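You operate a simulated robot arm through the tools that you are given. There is no shell and no other tool.

You are at the controls of a simulated robot arm. One attempt, no reset.

## Task
Change the water in the cell whose dial reads highest.
Fine: green, yellow or purple; selector on its colour, drain it empty, close the valve, fill to the line with the fill button; leave the other two alone.

Only the result counts: the job must be done as asked and must still hold three seconds after the hand-in. Knocking over, shifting, dropping, spilling or breaking anything else fails it.

## Robot
A 7-joint arm with a fingered hand, fixed in place. Base frame: the origin is at the foot of the arm, x ahead of it, y to its left, z up. Lengths are in mm, angles in rad, forces in N, time in s.
With the tool pointing down near the work surface it reaches from about 160 to 660 mm from the base axis. Its first joint turns from -2.897 to 2.897 rad. Payload 4 kg.
The tool frame sits at the grasp point between the pads (the TCP): z along the fingers, y along the line on which they close. The tips reach 26 mm beyond it. The gripper opens to 156 mm. The gripper's body begins 73 mm behind the TCP. The gripper is a hand of 4 fingers: y runs from the thumb to the fingers, the wrist lies at [0, 0, -239] in the tool frame, and closing takes about 1.5 s.
Orientation is that of the tool frame in the base frame, as a unit quaternion [x, y, z, w]. With the fingers straight down and closing along the base's y, the tool's x points along the base's -x, its y along +y and its z along -z.

## Interface
- The arm moves only by the tool jog_arm. Its argument "targets" is a list of rows, each a list of 3 entries, a list of its own where there are three numbers: the turn, a rotation vector about the tool's x, y, z in rad, then the shift along the tool's x, y, z in mm, then the opening, from 0 (shut) to 1 (fully open). In form: [[[wx, wy, wz], [tx, ty, tz], gripper], ...]. A call has 1 to 20 rows; each row shifts and turns the commanded pose from where the row before left it, along the tool's axes as they then stand. Each row takes 0.2 s and may step no farther than 50 mm and 0.15 rad from the row before; otherwise, or with a gripper value out of range, the whole call is refused. Where a pose cannot be reached the arm comes as near as it can. A force on the tool above 70 N (or 10 N above the force at the start of the call, whichever is more), or a blocked arm, ends the call early, and 0.2 s more pass. The fingers move at their own pace (about 72 mm/s each) and stop on an object; they squeeze with about 27 N. The grip force told is the motor's: it shows also when the fingers shut on nothing. Time passes only in rows, and 0.2 s behind the last, so rows that do not move let the fingers close. It gives the time, the measured TCP pose, the force on the tool (base axes), the opening and the grip force at its end, in the units of the frame above (readings bear some noise), with the torque about the TCP (base axes, N m) and any sound that the robot's microphone picked up, and new pictures: "views" is both (left out), scene, wrist or none.
- Cameras (640 x 400 px; columns grow to the right, rows downward): "scene" is fixed at [49.8, 650.7, 1669.9]; the picture's right is [-0.76, -0.65, 0.00], its down [-0.53, 0.62, -0.58] and it looks along [0.37, -0.44, -0.81] (base axes); focal length 336 px, centre (320, 200). "wrist" rides on the gripper at [58, -58, -91] in the tool frame; the picture's right is [0.71, 0.71, 0.00], its down [-0.53, 0.53, -0.67] and it looks along [-0.47, 0.47, 0.74] (tool axes); focal length 265 px, centre (320, 200). There is no depth. A picture from a camera that has moved, and an enlarged one, comes with that camera's place and axes in the base frame and with its lens.
- preshape(shape): the hand has 4 fingers and takes this shape, open, in about a second: jaw (thumb against the fingers, like two jaws); tri (thumb and two fingers); tip (a fingertip pinch); poke (one finger out to press); point (the index stretched); flat (the hand flat); cup (the hand cupped); fist (a fist). The gripper value then closes the fingers along that shape, each until it touches; the sizes above hold for jaw. It gives what a move gives, with no picture.
- close_up(camera, box): a new picture of the part [left, top, right, bottom] of that camera's present view, enlarged. It takes no simulated time.
- close_job(): hands the job in; it is judged then, once.

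Places have to be worked out from the pictures, the camera data and where the tool is seen. Open the gripper and draw the arm clear of the work before you hand the job in, unless the task says otherwise.

The tools are called after "Request:" as name(argument=value, ...) on one line, values as JSON. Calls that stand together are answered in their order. jog_arm: Moves the arm, as the interface text tells. Its arguments: {"type":"object","properties":{"targets":{"type":"array","items":{"type":"array"}},"views":{"type":"string","enum":["both","scene","wrist","none"]}},"required":["targets"]} The other tools are called the same way: preshape (shape) gives the hand a shape; close_up (camera, box) takes an enlarged picture of a part of a camera's view; close_job () hands the job in.

At the start:

```text
time: 0.0
tcp_pos: [441.7, 66.5, 1184.0]
tcp_rot: [0.0, 1.0, 0.001, 0.0]
force: [-0.1, -1.0, 0.1]
wrist_torque: [-0.01, -0.04, -0.01]
finger_gap: 156.0
grip_force: 0.0
shape: jaw
```

scene: 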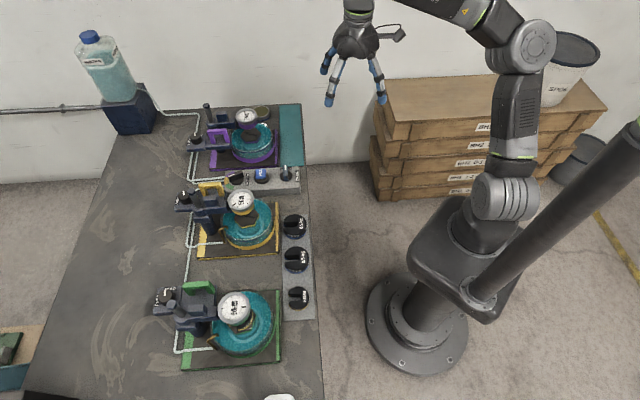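
wrist: 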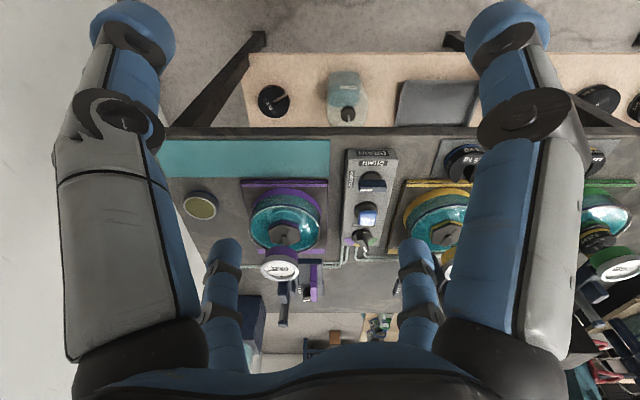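

I'll start by enlarging the scene to read the dials and work out the controls.

Request:
close_up(camera="scene", box=[150, 90, 320, 200])

Request:
close_up(camera="scene", box=[150, 160, 320, 270])

Request:
close_up(camera="scene", box=[140, 260, 330, 380])

Request:
close_up(camera="wrist", box=[160, 130, 480, 330])

```text
3.64 times, centred on (235, 145) of scene
camera zoom: at [49.8, 650.7, 1669.9], right [-0.76, -0.65, 0.0], down [-0.53, 0.62, -0.58], along [0.37, -0.44, -0.81], focal length 1222 px, centre (629, 400)
```

zoom: 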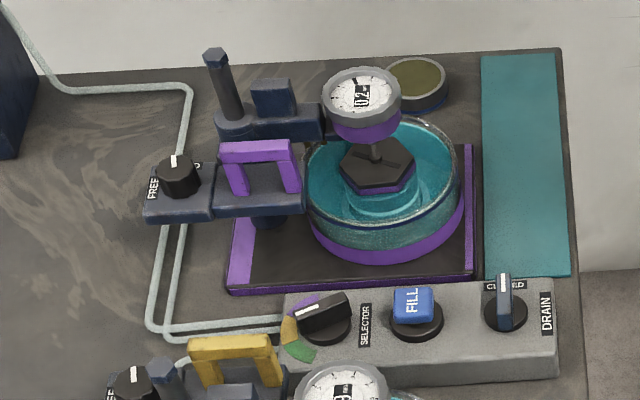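

```text
3.64 times, centred on (235, 215) of scene
camera zoom: at [49.8, 650.7, 1669.9], right [-0.76, -0.65, 0.0], down [-0.53, 0.62, -0.58], along [0.37, -0.44, -0.81], focal length 1222 px, centre (629, 146)
```

zoom: 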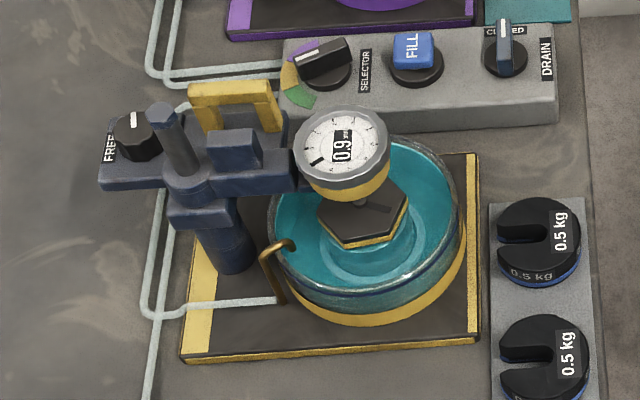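

```text
3.33 times, centred on (235, 320) of scene
camera zoom: at [49.8, 650.7, 1669.9], right [-0.76, -0.65, 0.0], down [-0.53, 0.62, -0.58], along [0.37, -0.44, -0.81], focal length 1120 px, centre (603, -200)
```

zoom: 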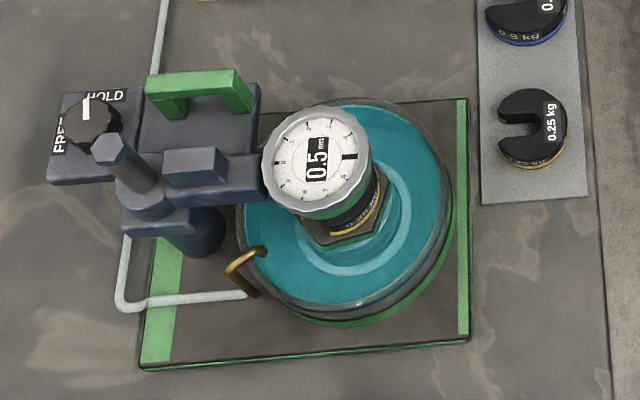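

```text
2.00 times, centred on (320, 230) of wrist
camera zoom: at [386.6, 7.7, 1273.8], right [-0.71, 0.71, 0.0], down [0.53, 0.53, 0.67], along [0.47, 0.47, -0.74], focal length 531 px, centre (320, 140)
```

zoom: 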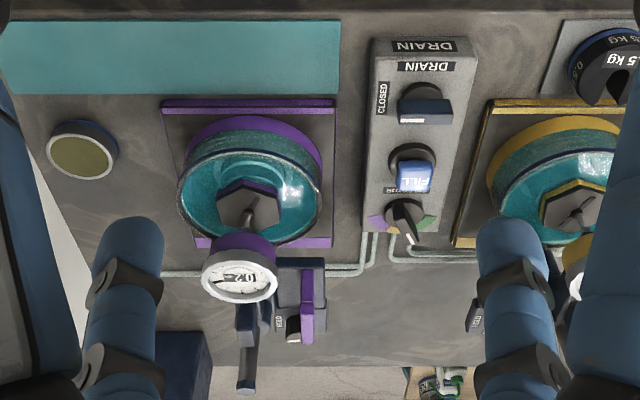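

The dials seem to read 0.2 (purple), 0.9 (yellow) and 0.5 (green). I'll zoom in further to confirm, and look at the selector panel.

Request:
close_up(camera="scene", box=[225, 185, 260, 215])

Request:
close_up(camera="scene", box=[230, 100, 265, 130])

Request:
close_up(camera="scene", box=[215, 285, 255, 330])

Request:
close_up(camera="scene", box=[220, 160, 310, 200])

Request:
close_up(camera="scene", box=[60, 20, 200, 140])

```text
13.33 times, centred on (242, 200) of scene
camera zoom: at [49.8, 650.7, 1669.9], right [-0.76, -0.65, 0.0], down [-0.53, 0.62, -0.58], along [0.37, -0.44, -0.81], focal length 4479 px, centre (1353, 200)
```

zoom: 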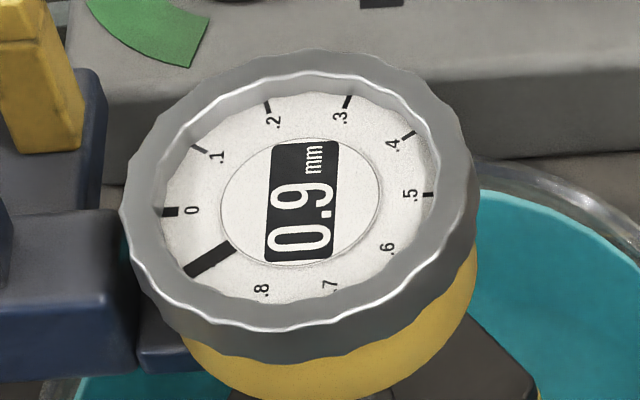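

```text
13.33 times, centred on (248, 115) of scene
camera zoom: at [49.8, 650.7, 1669.9], right [-0.76, -0.65, 0.0], down [-0.53, 0.62, -0.58], along [0.37, -0.44, -0.81], focal length 4479 px, centre (1287, 1333)
```

zoom: 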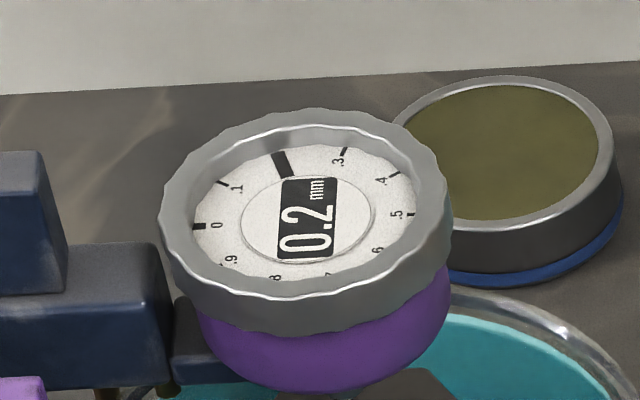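

```text
8.89 times, centred on (235, 308) of scene
camera zoom: at [49.8, 650.7, 1669.9], right [-0.76, -0.65, 0.0], down [-0.53, 0.62, -0.58], along [0.37, -0.44, -0.81], focal length 2986 px, centre (1076, -756)
```

zoom: 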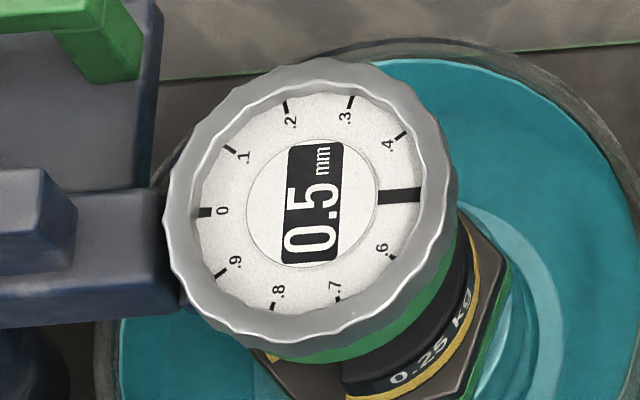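

```text
7.11 times, centred on (265, 180) of scene
camera zoom: at [49.8, 650.7, 1669.9], right [-0.76, -0.65, 0.0], down [-0.53, 0.62, -0.58], along [0.37, -0.44, -0.81], focal length 2389 px, centre (711, 342)
```

zoom: 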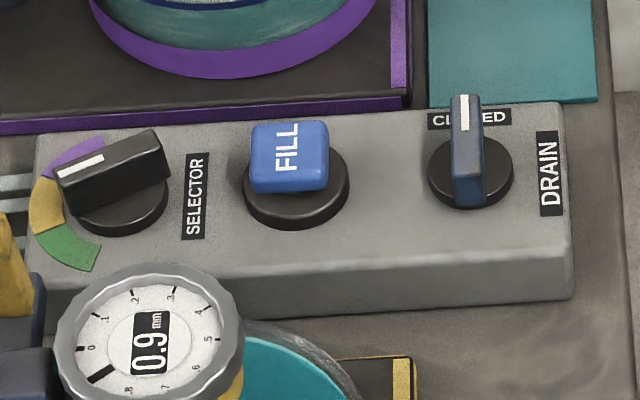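

```text
3.33 times, centred on (130, 80) of scene
camera zoom: at [49.8, 650.7, 1669.9], right [-0.76, -0.65, 0.0], down [-0.53, 0.62, -0.58], along [0.37, -0.44, -0.81], focal length 1120 px, centre (953, 600)
```

zoom: 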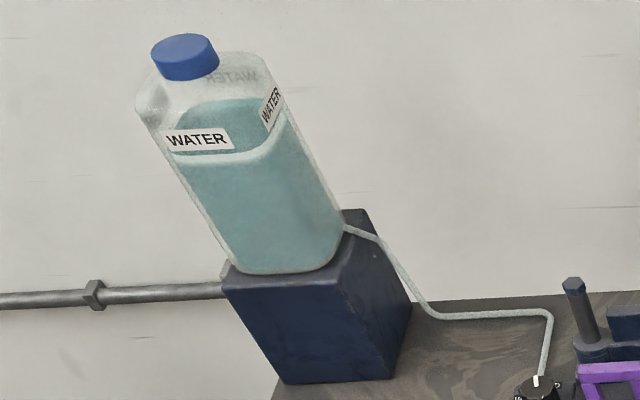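

Request:
close_up(camera="wrist", box=[335, 140, 415, 260])

Request:
close_up(camera="scene", box=[275, 160, 305, 195])

Request:
close_up(camera="scene", box=[215, 160, 260, 195])

Request:
close_up(camera="scene", box=[205, 185, 295, 260])

```text
3.33 times, centred on (375, 200) of wrist
camera zoom: at [386.6, 7.7, 1273.8], right [-0.71, 0.71, 0.0], down [0.53, 0.53, 0.67], along [0.47, 0.47, -0.74], focal length 885 px, centre (137, 200)
```

zoom: 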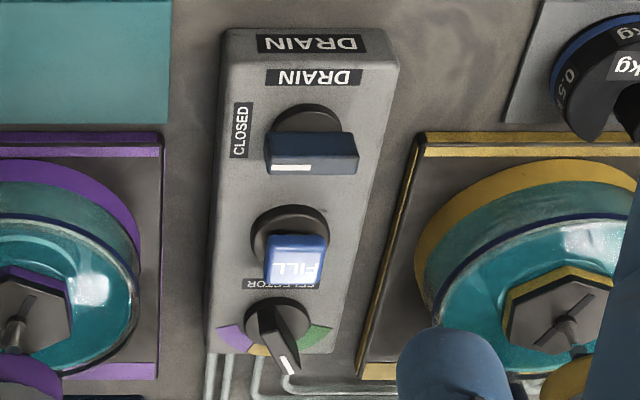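

```text
11.43 times, centred on (290, 178) of scene
camera zoom: at [49.8, 650.7, 1669.9], right [-0.76, -0.65, 0.0], down [-0.53, 0.62, -0.58], along [0.37, -0.44, -0.81], focal length 3839 px, centre (663, 457)
```

zoom: 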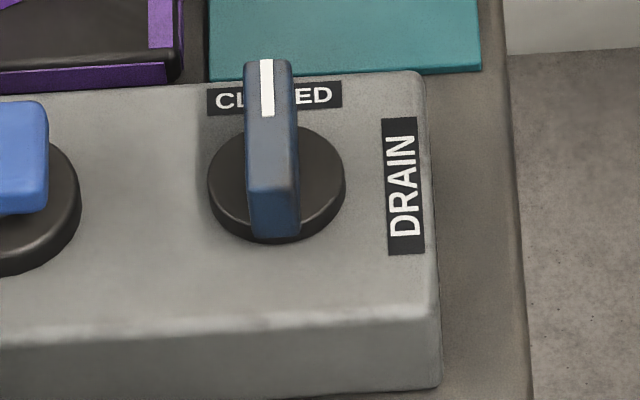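

```text
11.43 times, centred on (238, 178) of scene
camera zoom: at [49.8, 650.7, 1669.9], right [-0.76, -0.65, 0.0], down [-0.53, 0.62, -0.58], along [0.37, -0.44, -0.81], focal length 3839 px, centre (1263, 457)
```

zoom: 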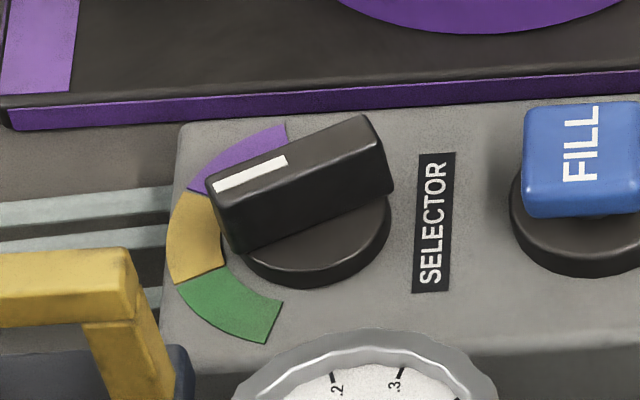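

```text
5.33 times, centred on (250, 222) of scene
camera zoom: at [49.8, 650.7, 1669.9], right [-0.76, -0.65, 0.0], down [-0.53, 0.62, -0.58], along [0.37, -0.44, -0.81], focal length 1792 px, centre (693, 80)
```

zoom: 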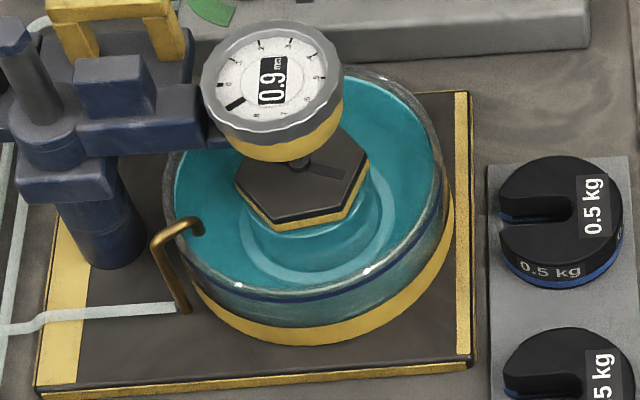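

Request:
close_up(camera="scene", box=[215, 200, 285, 250])

Request:
close_up(camera="wrist", box=[390, 160, 480, 300])

Request:
close_up(camera="wrist", box=[230, 170, 340, 270])

```text
8.00 times, centred on (250, 225) of scene
camera zoom: at [49.8, 650.7, 1669.9], right [-0.76, -0.65, 0.0], down [-0.53, 0.62, -0.58], along [0.37, -0.44, -0.81], focal length 2687 px, centre (880, 0)
```

zoom: 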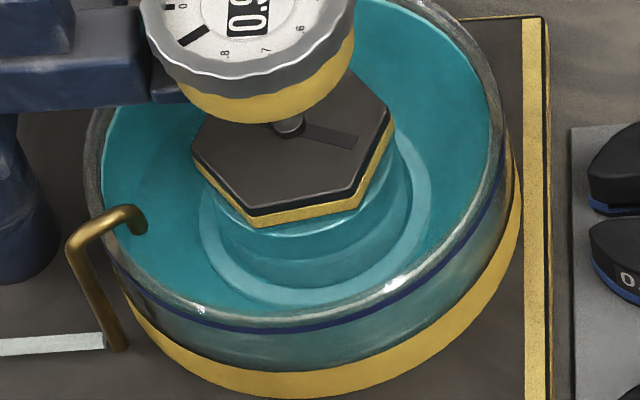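

```text
2.86 times, centred on (435, 230) of wrist
camera zoom: at [386.6, 7.7, 1273.8], right [-0.71, 0.71, 0.0], down [0.53, 0.53, 0.67], along [0.47, 0.47, -0.74], focal length 758 px, centre (-9, 114)
```

zoom: 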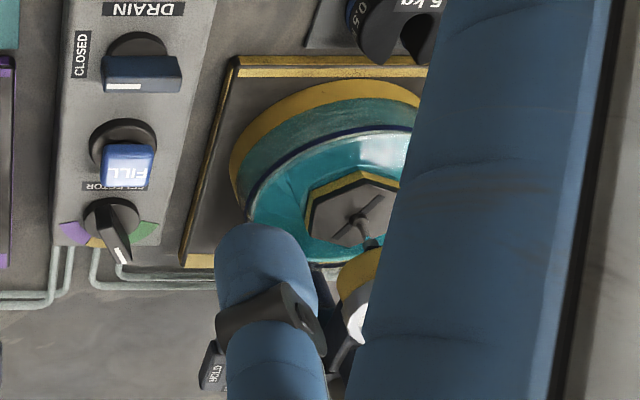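

```text
4.00 times, centred on (285, 220) of wrist
camera zoom: at [386.6, 7.7, 1273.8], right [-0.71, 0.71, 0.0], down [0.53, 0.53, 0.67], along [0.47, 0.47, -0.74], focal length 1062 px, centre (460, 120)
```

zoom: 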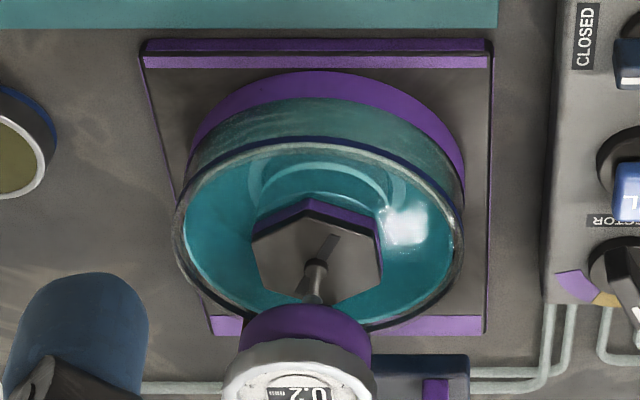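

The yellow cell reads highest, at 0.9. The selector pointer sits about 28° toward green from yellow's centre, and the drain is closed. I'll try the fingertip-pinch shape and look at it.

Request:
preshape(shape="tip")

Request:
jog_arm(targets=[[[0, 0, 0], [0, 0, 0], 0.5], [[0, 0, 0], [0, 0, 0], 0.3], [[0, 0, 0], [0, 0, 0], 0.3], [[0, 0, 0], [0, 0, 0], 0.3]], views="both")

```text
time: 0.9
tcp_pos: [442.9, 66.3, 1183.5]
tcp_rot: [-0.001, 1.0, 0.001, 0.0]
force: [-0.6, 0.1, 0.1]
wrist_torque: [-0.02, -0.02, 0.0]
finger_gap: 156.0
grip_force: 0.2
shape: tip
```

```text
time: 1.9
tcp_pos: [442.4, 65.5, 1183.3]
tcp_rot: [0.001, 1.0, 0.001, 0.001]
force: [0.2, -0.3, -0.1]
wrist_torque: [0.02, 0.0, 0.02]
finger_gap: 47.3
grip_force: 0.0
shape: tip
camera wrist: at [386.6, 7.7, 1273.8], right [-0.71, 0.71, 0.0], down [0.53, 0.53, 0.67], along [0.47, 0.47, -0.74], focal length 265 px, centre (320, 200)
```

scene: 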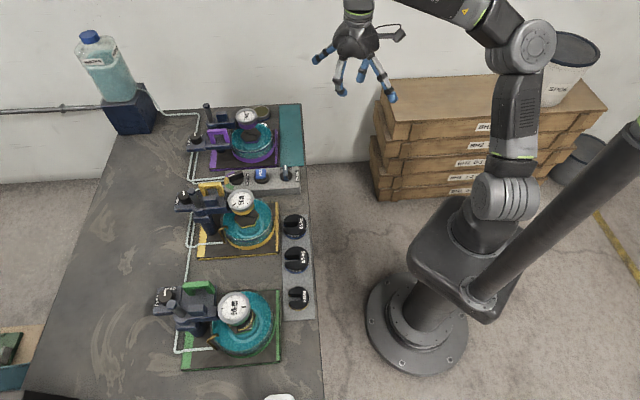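
wrist: 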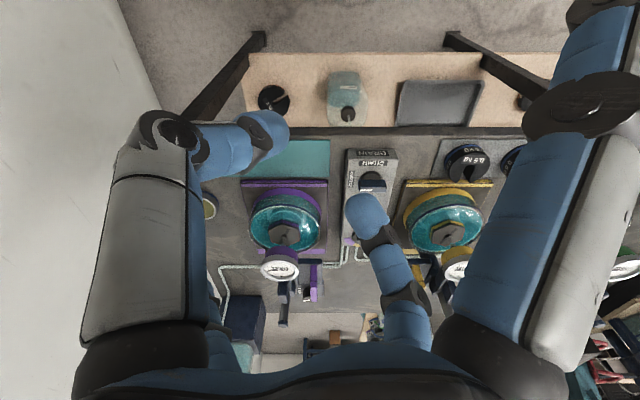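

Checking what the pinch shape looks like from the scene camera.

Request:
close_up(camera="scene", box=[290, 0, 420, 110])

Request:
preshape(shape="poke")

Request:
jog_arm(targets=[[[0, 0, 0], [0, 0, 0], 1.0], [[0, 0, 0], [0, 0, 0], 1.0]], views="both")

Request:
close_up(camera="scene", box=[290, 0, 420, 110])

```text
3.64 times, centred on (355, 55) of scene
camera zoom: at [49.8, 650.7, 1669.9], right [-0.76, -0.65, 0.0], down [-0.53, 0.62, -0.58], along [0.37, -0.44, -0.81], focal length 1222 px, centre (193, 727)
```

zoom: 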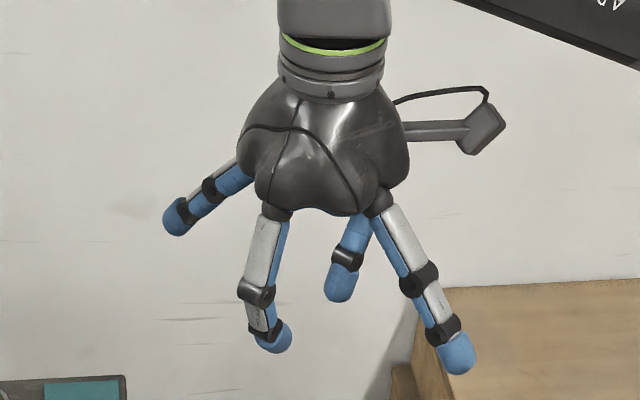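

```text
time: 2.8
tcp_pos: [443.2, 67.1, 1183.1]
tcp_rot: [0.0, 1.0, 0.001, 0.001]
force: [-0.3, -0.3, -0.4]
wrist_torque: [0.0, 0.0, 0.02]
finger_gap: 0.1
grip_force: 0.0
shape: poke
```

```text
time: 3.4
tcp_pos: [443.1, 66.9, 1183.7]
tcp_rot: [0.0, 1.0, 0.001, 0.001]
force: [-0.3, -0.6, 0.7]
wrist_torque: [0.03, -0.02, 0.0]
finger_gap: 0.1
grip_force: 0.0
shape: poke
camera wrist: at [386.6, 7.7, 1273.8], right [-0.71, 0.71, 0.0], down [0.53, 0.53, 0.67], along [0.47, 0.47, -0.74], focal length 265 px, centre (320, 200)
```

scene: 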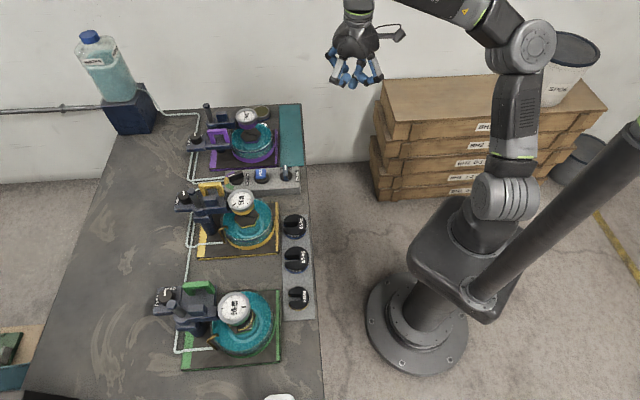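
wrist: 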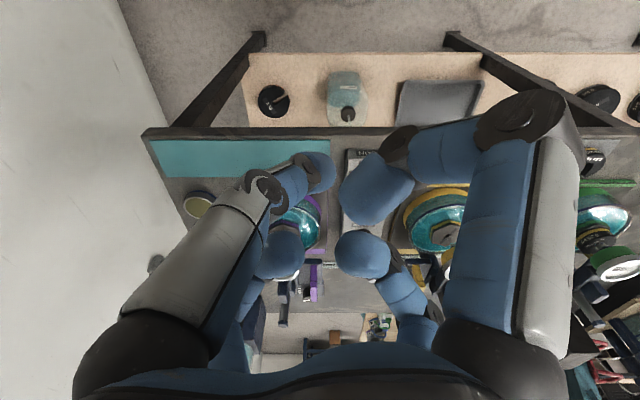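

```text
3.64 times, centred on (355, 55) of scene
camera zoom: at [49.8, 650.7, 1669.9], right [-0.76, -0.65, 0.0], down [-0.53, 0.62, -0.58], along [0.37, -0.44, -0.81], focal length 1222 px, centre (193, 727)
```

zoom: 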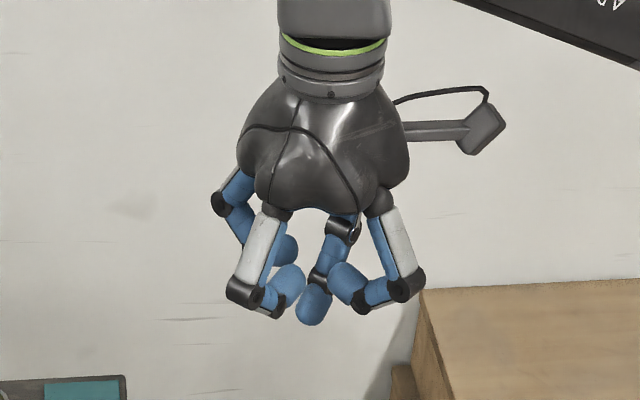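

Request:
preshape(shape="point")

Request:
jog_arm(targets=[[[0, 0, 0], [0, 0, 0], 1.0], [[0, 0, 0], [0, 0, 0], 1.0]], views="wrist")

Request:
close_up(camera="scene", box=[290, 0, 420, 110])

Request:
preshape(shape="tri")

Request:
jog_arm(targets=[[[0, 0, 0], [0, 0, 0], 0.2], [[0, 0, 0], [0, 0, 0], 0.2], [[0, 0, 0], [0, 0, 0], 0.2], [[0, 0, 0], [0, 0, 0], 0.2]], views="wrist")

Request:
close_up(camera="scene", box=[290, 0, 420, 110])

```text
time: 4.3
tcp_pos: [443.0, 67.3, 1184.1]
tcp_rot: [0.0, 1.0, 0.001, 0.001]
force: [0.1, 0.2, 0.2]
wrist_torque: [0.0, -0.01, 0.05]
finger_gap: 150.1
grip_force: 0.1
shape: point
```

```text
time: 4.9
tcp_pos: [441.9, 66.4, 1183.4]
tcp_rot: [0.0, 1.0, 0.0, 0.001]
force: [0.3, 0.0, -0.1]
wrist_torque: [-0.02, 0.03, 0.02]
finger_gap: 150.1
grip_force: 0.1
shape: point
camera wrist: at [386.6, 7.7, 1273.8], right [-0.71, 0.71, 0.0], down [0.53, 0.53, 0.67], along [0.47, 0.47, -0.74], focal length 265 px, centre (320, 200)
```

wrist: 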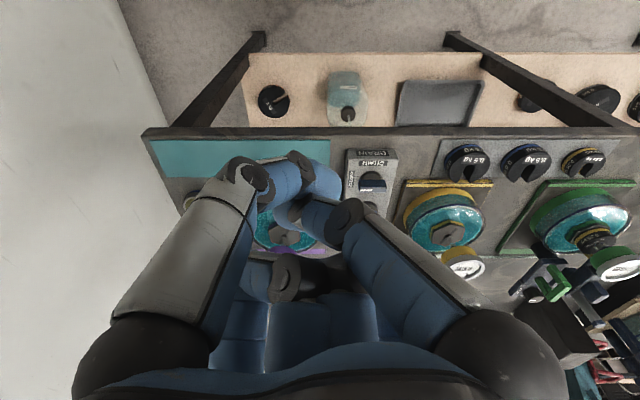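

```text
3.64 times, centred on (355, 55) of scene
camera zoom: at [49.8, 650.7, 1669.9], right [-0.76, -0.65, 0.0], down [-0.53, 0.62, -0.58], along [0.37, -0.44, -0.81], focal length 1222 px, centre (193, 727)
```

zoom: 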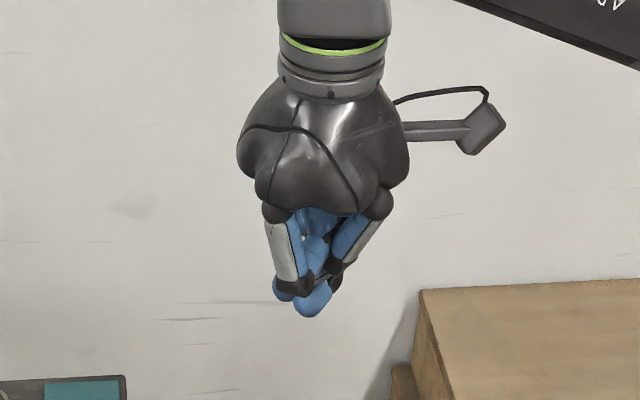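

```text
time: 5.8
tcp_pos: [444.3, 66.2, 1183.4]
tcp_rot: [-0.001, 1.0, 0.0, 0.001]
force: [0.4, -0.9, -0.2]
wrist_torque: [0.01, 0.05, 0.03]
finger_gap: 155.8
grip_force: 0.1
shape: tri
```

```text
time: 6.8
tcp_pos: [443.5, 66.8, 1183.0]
tcp_rot: [0.0, 1.0, 0.001, 0.001]
force: [-0.6, -0.4, -0.6]
wrist_torque: [-0.02, 0.0, 0.0]
finger_gap: 31.4
grip_force: 0.0
shape: tri
camera wrist: at [386.6, 7.7, 1273.8], right [-0.71, 0.71, 0.0], down [0.53, 0.53, 0.67], along [0.47, 0.47, -0.74], focal length 265 px, centre (320, 200)
```

wrist: 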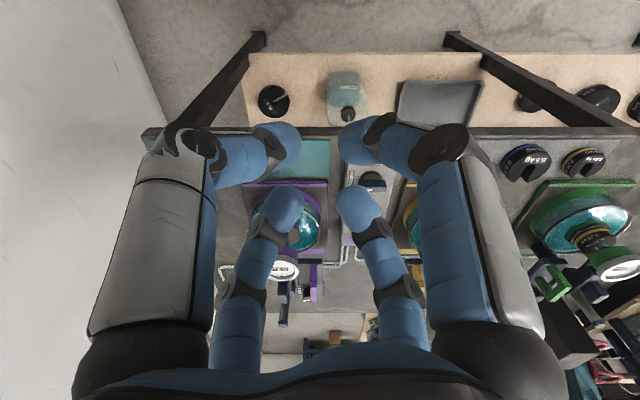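

```text
3.64 times, centred on (355, 55) of scene
camera zoom: at [49.8, 650.7, 1669.9], right [-0.76, -0.65, 0.0], down [-0.53, 0.62, -0.58], along [0.37, -0.44, -0.81], focal length 1222 px, centre (193, 727)
```

zoom: 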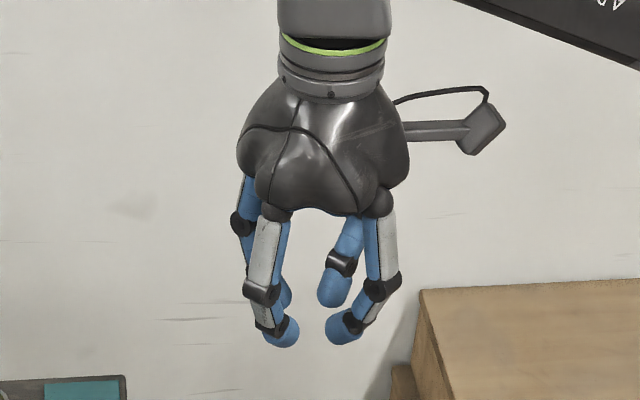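

The hand has four radial fingers. I'll compare the jaw shape when nearly closed and fully closed.

Request:
preshape(shape="jaw")

Request:
jog_arm(targets=[[[0, 0, 0], [0, 0, 0], 0.25], [[0, 0, 0], [0, 0, 0], 0.25], [[0, 0, 0], [0, 0, 0], 0.25], [[0, 0, 0], [0, 0, 0], 0.25], [[0, 0, 0], [0, 0, 0], 0.25]], views="wrist")

Request:
close_up(camera="scene", box=[290, 0, 420, 110])

Request:
jog_arm(targets=[[[0, 0, 0], [0, 0, 0], 0.0], [[0, 0, 0], [0, 0, 0], 0.0], [[0, 0, 0], [0, 0, 0], 0.0], [[0, 0, 0], [0, 0, 0], 0.0]], views="wrist")

Request:
close_up(camera="scene", box=[290, 0, 420, 110])

```text
time: 7.7
tcp_pos: [443.0, 66.5, 1184.0]
tcp_rot: [0.0, 1.0, 0.001, 0.001]
force: [-0.5, 0.1, 0.2]
wrist_torque: [0.03, -0.01, 0.0]
finger_gap: 155.8
grip_force: 0.0
shape: jaw
```

```text
time: 8.9
tcp_pos: [443.0, 67.0, 1184.2]
tcp_rot: [0.0, 1.0, 0.0, 0.0]
force: [-0.1, 0.2, -0.5]
wrist_torque: [-0.02, 0.01, 0.01]
finger_gap: 39.4
grip_force: 0.0
shape: jaw
camera wrist: at [386.6, 7.7, 1273.8], right [-0.71, 0.71, 0.0], down [0.53, 0.53, 0.67], along [0.47, 0.47, -0.74], focal length 265 px, centre (320, 200)
```

wrist: 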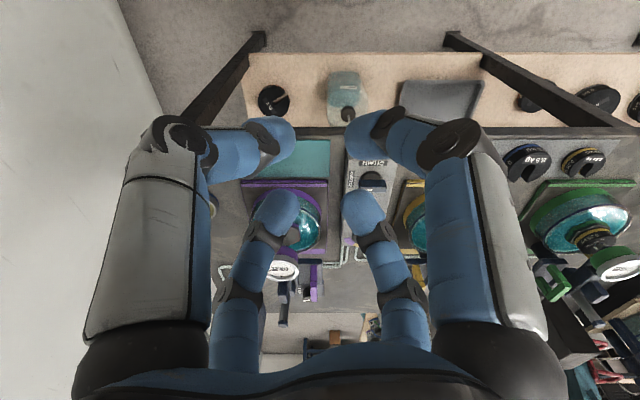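

```text
3.64 times, centred on (355, 55) of scene
camera zoom: at [49.8, 650.7, 1669.9], right [-0.76, -0.65, 0.0], down [-0.53, 0.62, -0.58], along [0.37, -0.44, -0.81], focal length 1222 px, centre (193, 727)
```

zoom: 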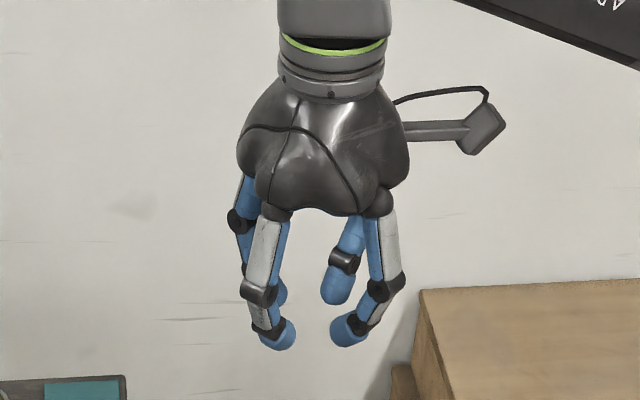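

```text
time: 9.9
tcp_pos: [443.0, 67.0, 1184.5]
tcp_rot: [0.001, 1.0, 0.001, 0.002]
force: [0.2, -0.1, -0.1]
wrist_torque: [-0.04, 0.01, -0.02]
finger_gap: 0.0
grip_force: 27.4
shape: jaw
camera wrist: at [386.6, 7.7, 1273.8], right [-0.71, 0.71, 0.0], down [0.53, 0.53, 0.67], along [0.47, 0.47, -0.74], focal length 265 px, centre (320, 200)
```

wrist: 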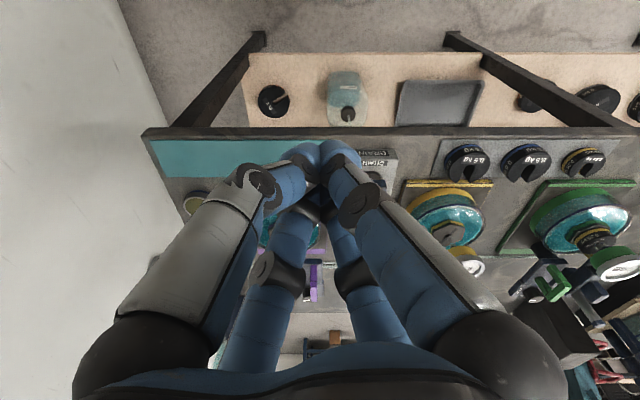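

```text
3.64 times, centred on (355, 55) of scene
camera zoom: at [49.8, 650.7, 1669.9], right [-0.76, -0.65, 0.0], down [-0.53, 0.62, -0.58], along [0.37, -0.44, -0.81], focal length 1222 px, centre (193, 727)
```

zoom: 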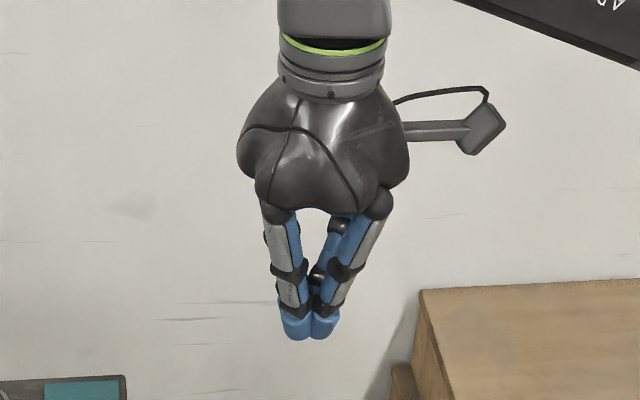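

All four fingers close in radially, so they can clasp a knob blade. I put the selector near (615, 348), FILL near (562, 300, 953) and the drain near (503, 259). Staying high, I'll turn the tool and move above the panel for a closer look.

Request:
jog_arm(targets=[[[0, 0, 0.125], [0, 0, 0], 0.4], [[0, 0, 0.125], [0, 0, 0], 0.4], [[0, 0, 0.125], [0, 0, 0], 0.4], [[0, 0, 0], [-3.9, 43.3, 10.7], 0.4], [[0, 0, 0], [-3.9, 43.3, 10.7], 0.4], [[0, 0, 0], [-3.9, 43.3, 10.7], 0.4], [[0, 0, 0], [-3.9, 43.3, 10.7], 0.4], [[0, 0, 0], [-3.9, 43.3, 10.7], 0.4], [[0, 0, 0], [-3.9, 43.3, 10.7], 0.4], [[0, 0, 0], [0, 0, 0], 0.4]], views="both")

```text
time: 12.1
tcp_pos: [505.5, 217.9, 1104.2]
tcp_rot: [0.187, 0.982, 0.001, 0.001]
force: [-0.2, -0.8, 0.1]
wrist_torque: [0.0, 0.01, -0.01]
finger_gap: 62.0
grip_force: 0.1
shape: jaw
out of reach, approached as far as the arm can: row 7, 8, 9
camera wrist: at [431.7, 184.8, 1194.1], right [-0.4, 0.92, 0.0], down [0.68, 0.3, 0.67], along [0.61, 0.27, -0.74], focal length 265 px, centre (320, 200)
```

scene: 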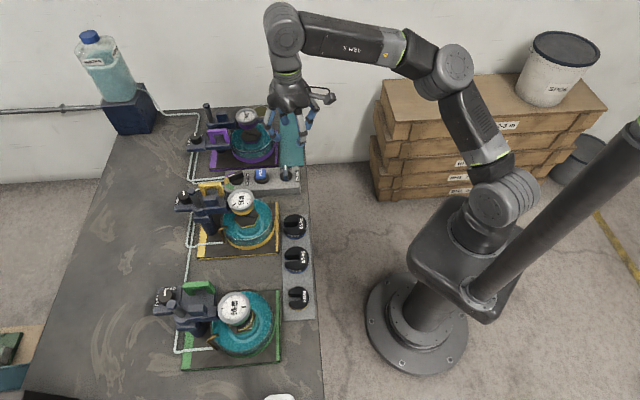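
wrist: 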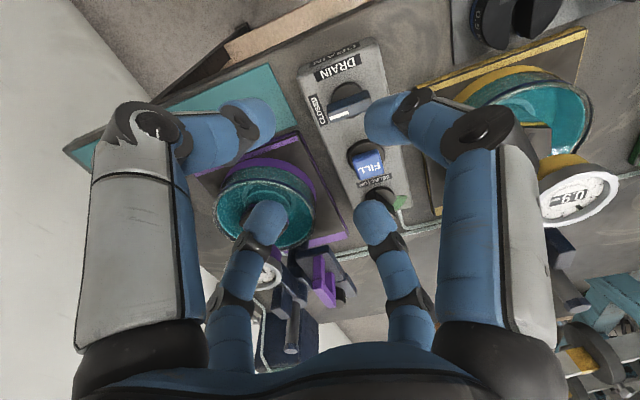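

The arm reached its limit at this height, since its reach grows lower down. I'll tilt the tool about 20° outward, which puts the selector in reach, and come down 60 mm over the FILL area, still well above everything.

Request:
jog_arm(targets=[[[-0.12, 0, 0], [0, 0, 0], 0.4], [[-0.12, 0, 0], [0, 0, 0], 0.4], [[-0.12, 0, 0], [0, 0, 0], 0.4], [[0, 0, 0], [0, -10.6, 28.1], 0.4], [[0, 0, 0], [0, -10.6, 28.1], 0.4], [[0, 0, 0], [0, 0, 0], 0.4]], views="both")

```text
time: 13.5
tcp_pos: [505.3, 219.8, 1043.2]
tcp_rot: [0.184, 0.966, 0.177, 0.033]
force: [0.3, -1.1, -0.1]
wrist_torque: [0.03, -0.01, 0.0]
finger_gap: 62.0
grip_force: 0.1
shape: jaw
camera wrist: at [420.6, 158.3, 1107.3], right [-0.42, 0.87, 0.25], down [0.58, 0.05, 0.81], along [0.7, 0.48, -0.53], focal length 265 px, centre (320, 200)
```

scene: 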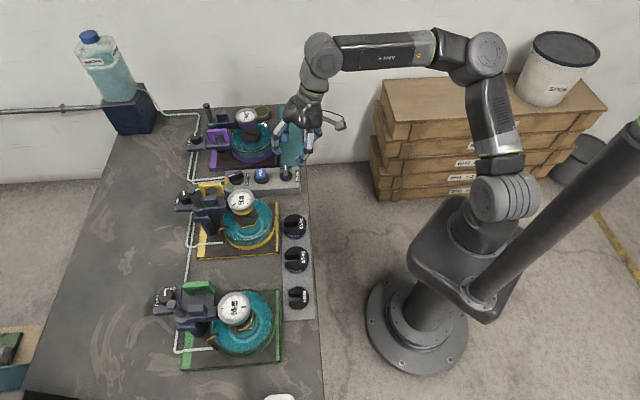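
wrist: 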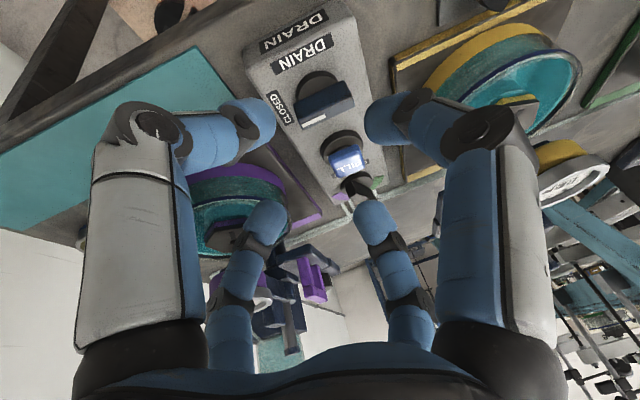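

The commanded pose follows what was actually reached, which helps. I'll zoom the wrist view to refine the knob positions.

Request:
close_up(camera="wrist", box=[250, 50, 400, 230])

Request:
close_up(camera="scene", box=[215, 130, 335, 205])

```text
2.22 times, centred on (325, 140) of wrist
camera zoom: at [420.6, 158.3, 1107.3], right [-0.42, 0.87, 0.25], down [0.58, 0.05, 0.81], along [0.7, 0.48, -0.53], focal length 590 px, centre (309, 333)
```

zoom: 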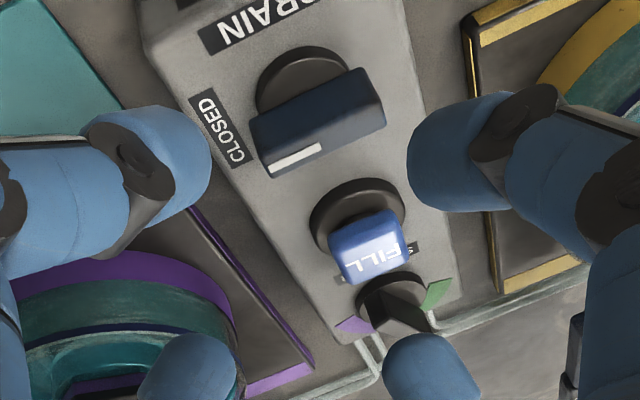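

```text
5.33 times, centred on (275, 168) of scene
camera zoom: at [49.8, 650.7, 1669.9], right [-0.76, -0.65, 0.0], down [-0.53, 0.62, -0.58], along [0.37, -0.44, -0.81], focal length 1792 px, centre (560, 373)
```

zoom: 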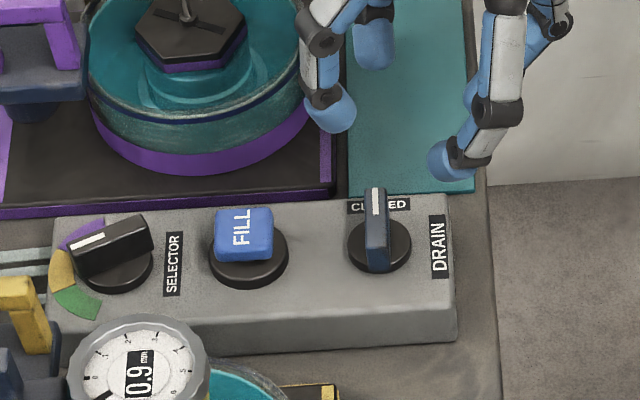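

Triangulating both views, the panel runs at about 45° in the base frame. The controls are at:
- Selector: (615, 350)
- FILL: (565, 300), top z≈957
- Drain: (514, 252), blade top z≈958
- Panel top: z≈929

I'll close the fingers into a poker, square the tool to the panel, and hover behind the tail of the selector blade.

Request:
jog_arm(targets=[[[0, -0.0481, 0.1279], [0, 0, 0], 0.0], [[0, -0.0481, 0.1279], [0, 0, 0], 0.0], [[0, -0.0481, 0.1279], [0, 0, 0], 0.0], [[0, 0, 0], [-6.45, 32.75, 21.15], 0.0], [[0, 0, 0], [-6.45, 32.75, 21.15], 0.0], [[0, 0, 0], [-6.45, 32.75, 21.15], 0.0], [[0, 0, 0], [-6.45, 32.75, 21.15], 0.0], [[0, 0, 0], [0, 0, 0], 0.0]], views="both")

Request:
close_up(camera="scene", box=[200, 120, 300, 200])

Request:
close_up(camera="wrist", box=[240, 80, 400, 260])

```text
time: 15.3
tcp_pos: [608.0, 239.3, 1012.8]
tcp_rot: [0.374, 0.909, 0.169, 0.069]
force: [-0.7, 0.1, 0.3]
wrist_torque: [-0.01, -0.01, 0.0]
finger_gap: 0.2
grip_force: 27.1
shape: jaw
out of reach, approached as far as the arm can: row 5, 6, 7
camera wrist: at [507.2, 217.1, 1076.5], right [-0.04, 0.97, 0.25], down [0.55, -0.19, 0.81], along [0.83, 0.17, -0.53], focal length 265 px, centre (320, 200)
```

scene: 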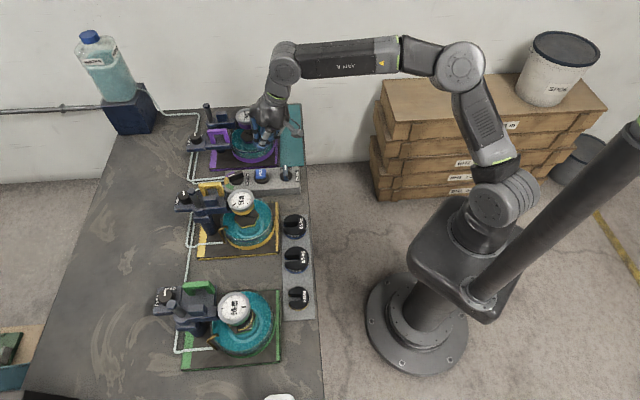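
wrist: 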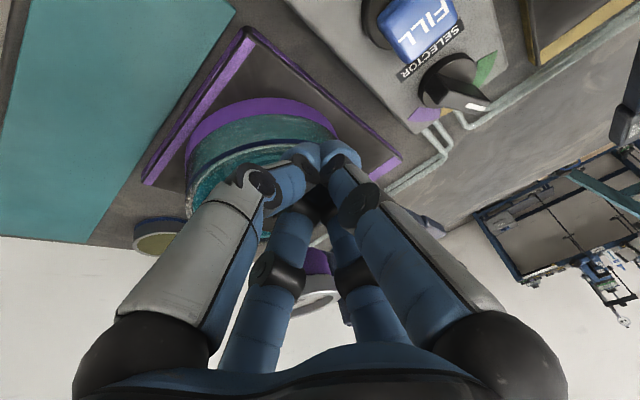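

```text
5.00 times, centred on (250, 160) of scene
camera zoom: at [49.8, 650.7, 1669.9], right [-0.76, -0.65, 0.0], down [-0.53, 0.62, -0.58], along [0.37, -0.44, -0.81], focal length 1680 px, centre (670, 400)
```

zoom: 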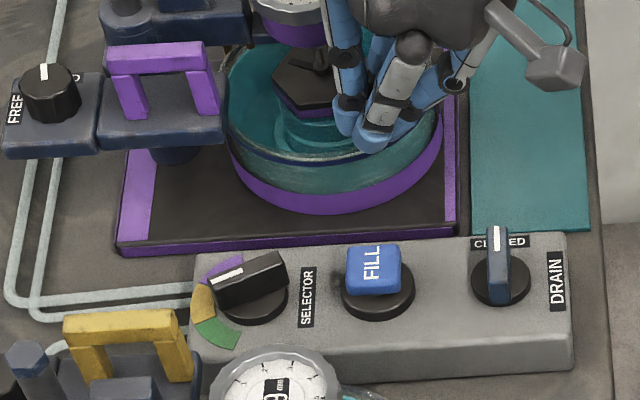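

```text
2.22 times, centred on (320, 170) of wrist
camera zoom: at [507.2, 217.1, 1076.5], right [-0.04, 0.97, 0.25], down [0.55, -0.19, 0.81], along [0.83, 0.17, -0.53], focal length 590 px, centre (320, 267)
```

zoom: 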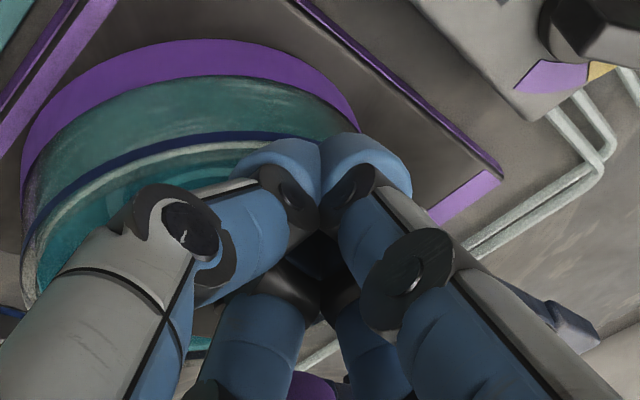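

The arm drifted over the purple cell while staying high, most likely because the wrist-roll joint hit its limit on that side. The hand is four-fold symmetric, so I'll lift and turn it 90° the other way for an equivalent orientation with more roll margin.

Request:
jog_arm(targets=[[[0, 0, 0], [0, 7.05, -18.7], 0.0], [[0, 0, 0], [0, 7.05, -18.7], 0.0], [[0, 0, -0.143], [0, 0, 0], 0.0], [[0, 0, -0.143], [0, 0, 0], 0.0], [[0, 0, -0.143], [0, 0, 0], 0.0], [[0, 0, -0.143], [0, 0, 0], 0.0], [[0, 0, -0.143], [0, 0, 0], 0.0], [[0, 0, -0.143], [0, 0, 0], 0.0], [[0, 0, -0.143], [0, 0, 0], 0.0], [[0, 0, -0.143], [0, 0, 0], 0.0], [[0, 0, -0.143], [0, 0, 0], 0.0], [[0, 0, -0.143], [0, 0, 0], 0.0], [[0, 0, -0.143], [0, 0, 0], 0.0], [[0, 0, 0], [0, 0, 0], 0.0]], views="both")

```text
time: 18.3
tcp_pos: [608.0, 237.1, 1051.7]
tcp_rot: [-0.377, 0.909, 0.067, 0.166]
force: [0.0, 0.3, -0.8]
wrist_torque: [-0.02, -0.01, -0.01]
finger_gap: 0.1
grip_force: 27.0
shape: jaw
camera wrist: at [589.1, 135.3, 1115.7], right [-0.97, 0.03, -0.25], down [-0.19, 0.55, 0.81], along [0.16, 0.83, -0.53], focal length 265 px, centre (320, 200)
```

scene: 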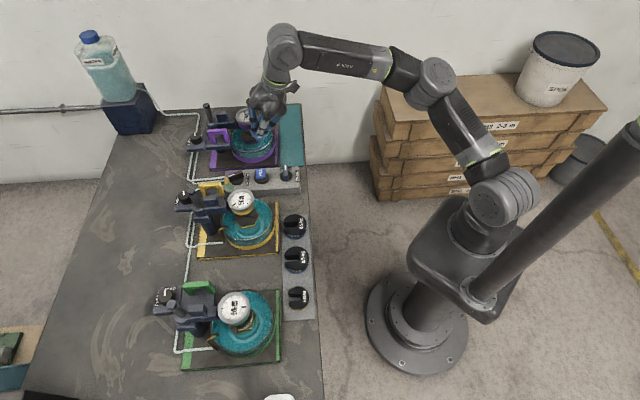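
wrist: 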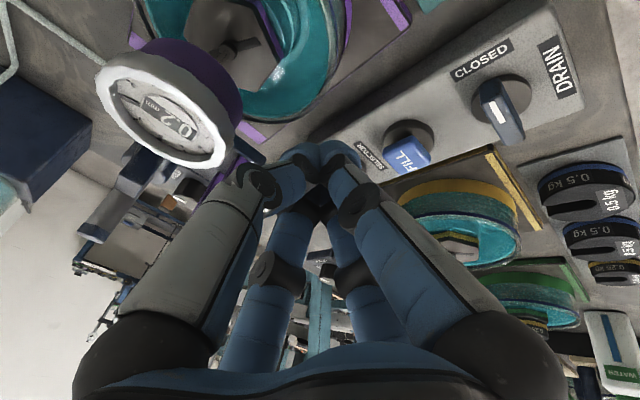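

Now the tool is re-oriented with more roll range. I'll move horizontally to above the selector's tail side at z≈1050 and check that it tracks.

Request:
jog_arm(targets=[[[0, 0, 0], [-31.65, 17.45, 11.95], 0.0], [[0, 0, 0], [-31.65, 17.45, 11.95], 0.0], [[0, 0, 0], [0, 0, 0], 0.0]], views="both")

Request:
close_up(camera="scene", box=[200, 120, 300, 200])

Request:
close_up(camera="wrist", box=[240, 80, 460, 260])

```text
time: 19.1
tcp_pos: [618.4, 259.4, 1054.0]
tcp_rot: [-0.376, 0.909, 0.068, 0.167]
force: [0.0, -0.1, -0.5]
wrist_torque: [0.0, 0.01, -0.01]
finger_gap: 0.0
grip_force: 27.3
shape: jaw
out of reach, approached as far as the arm can: row 1, 2
camera wrist: at [599.5, 155.3, 1117.8], right [-0.97, 0.03, -0.25], down [-0.19, 0.55, 0.81], along [0.17, 0.83, -0.53], focal length 265 px, centre (320, 200)
```

scene: 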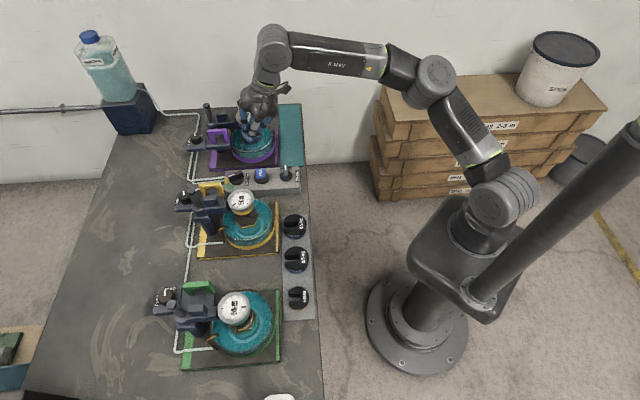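
wrist: 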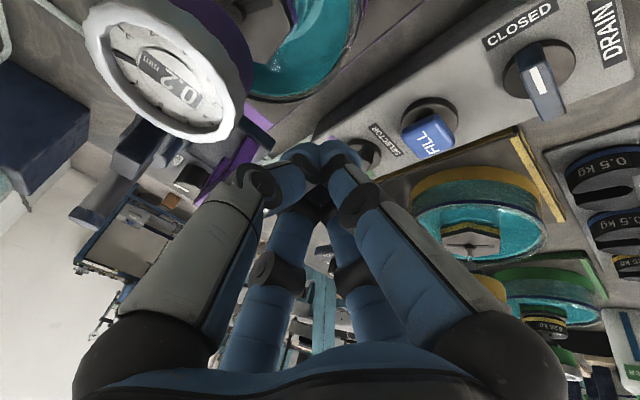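

```text
5.00 times, centred on (250, 160) of scene
camera zoom: at [49.8, 650.7, 1669.9], right [-0.76, -0.65, 0.0], down [-0.53, 0.62, -0.58], along [0.37, -0.44, -0.81], focal length 1680 px, centre (670, 400)
```

zoom: 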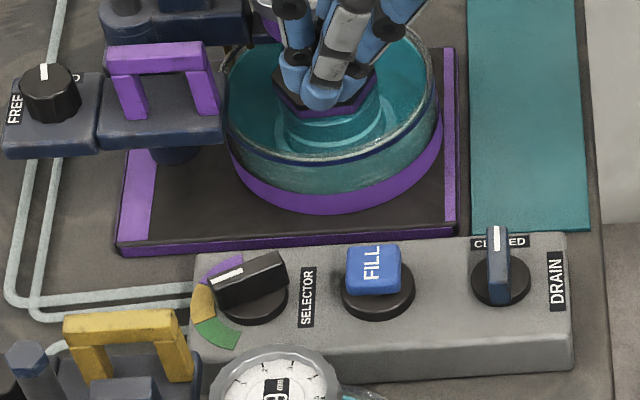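

```text
2.22 times, centred on (350, 170) of wrist
camera zoom: at [599.5, 155.3, 1117.8], right [-0.97, 0.03, -0.25], down [-0.19, 0.55, 0.81], along [0.17, 0.83, -0.53], focal length 590 px, centre (253, 267)
```

zoom: 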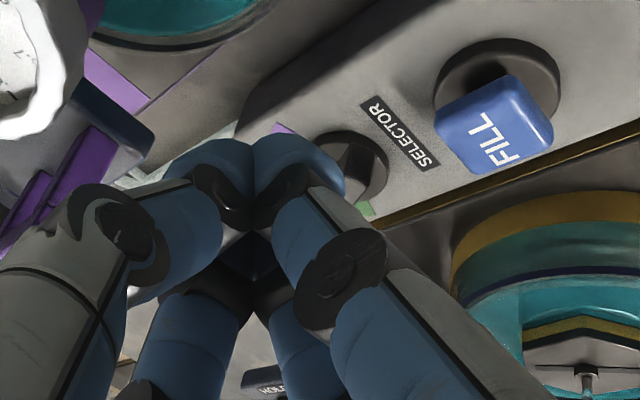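

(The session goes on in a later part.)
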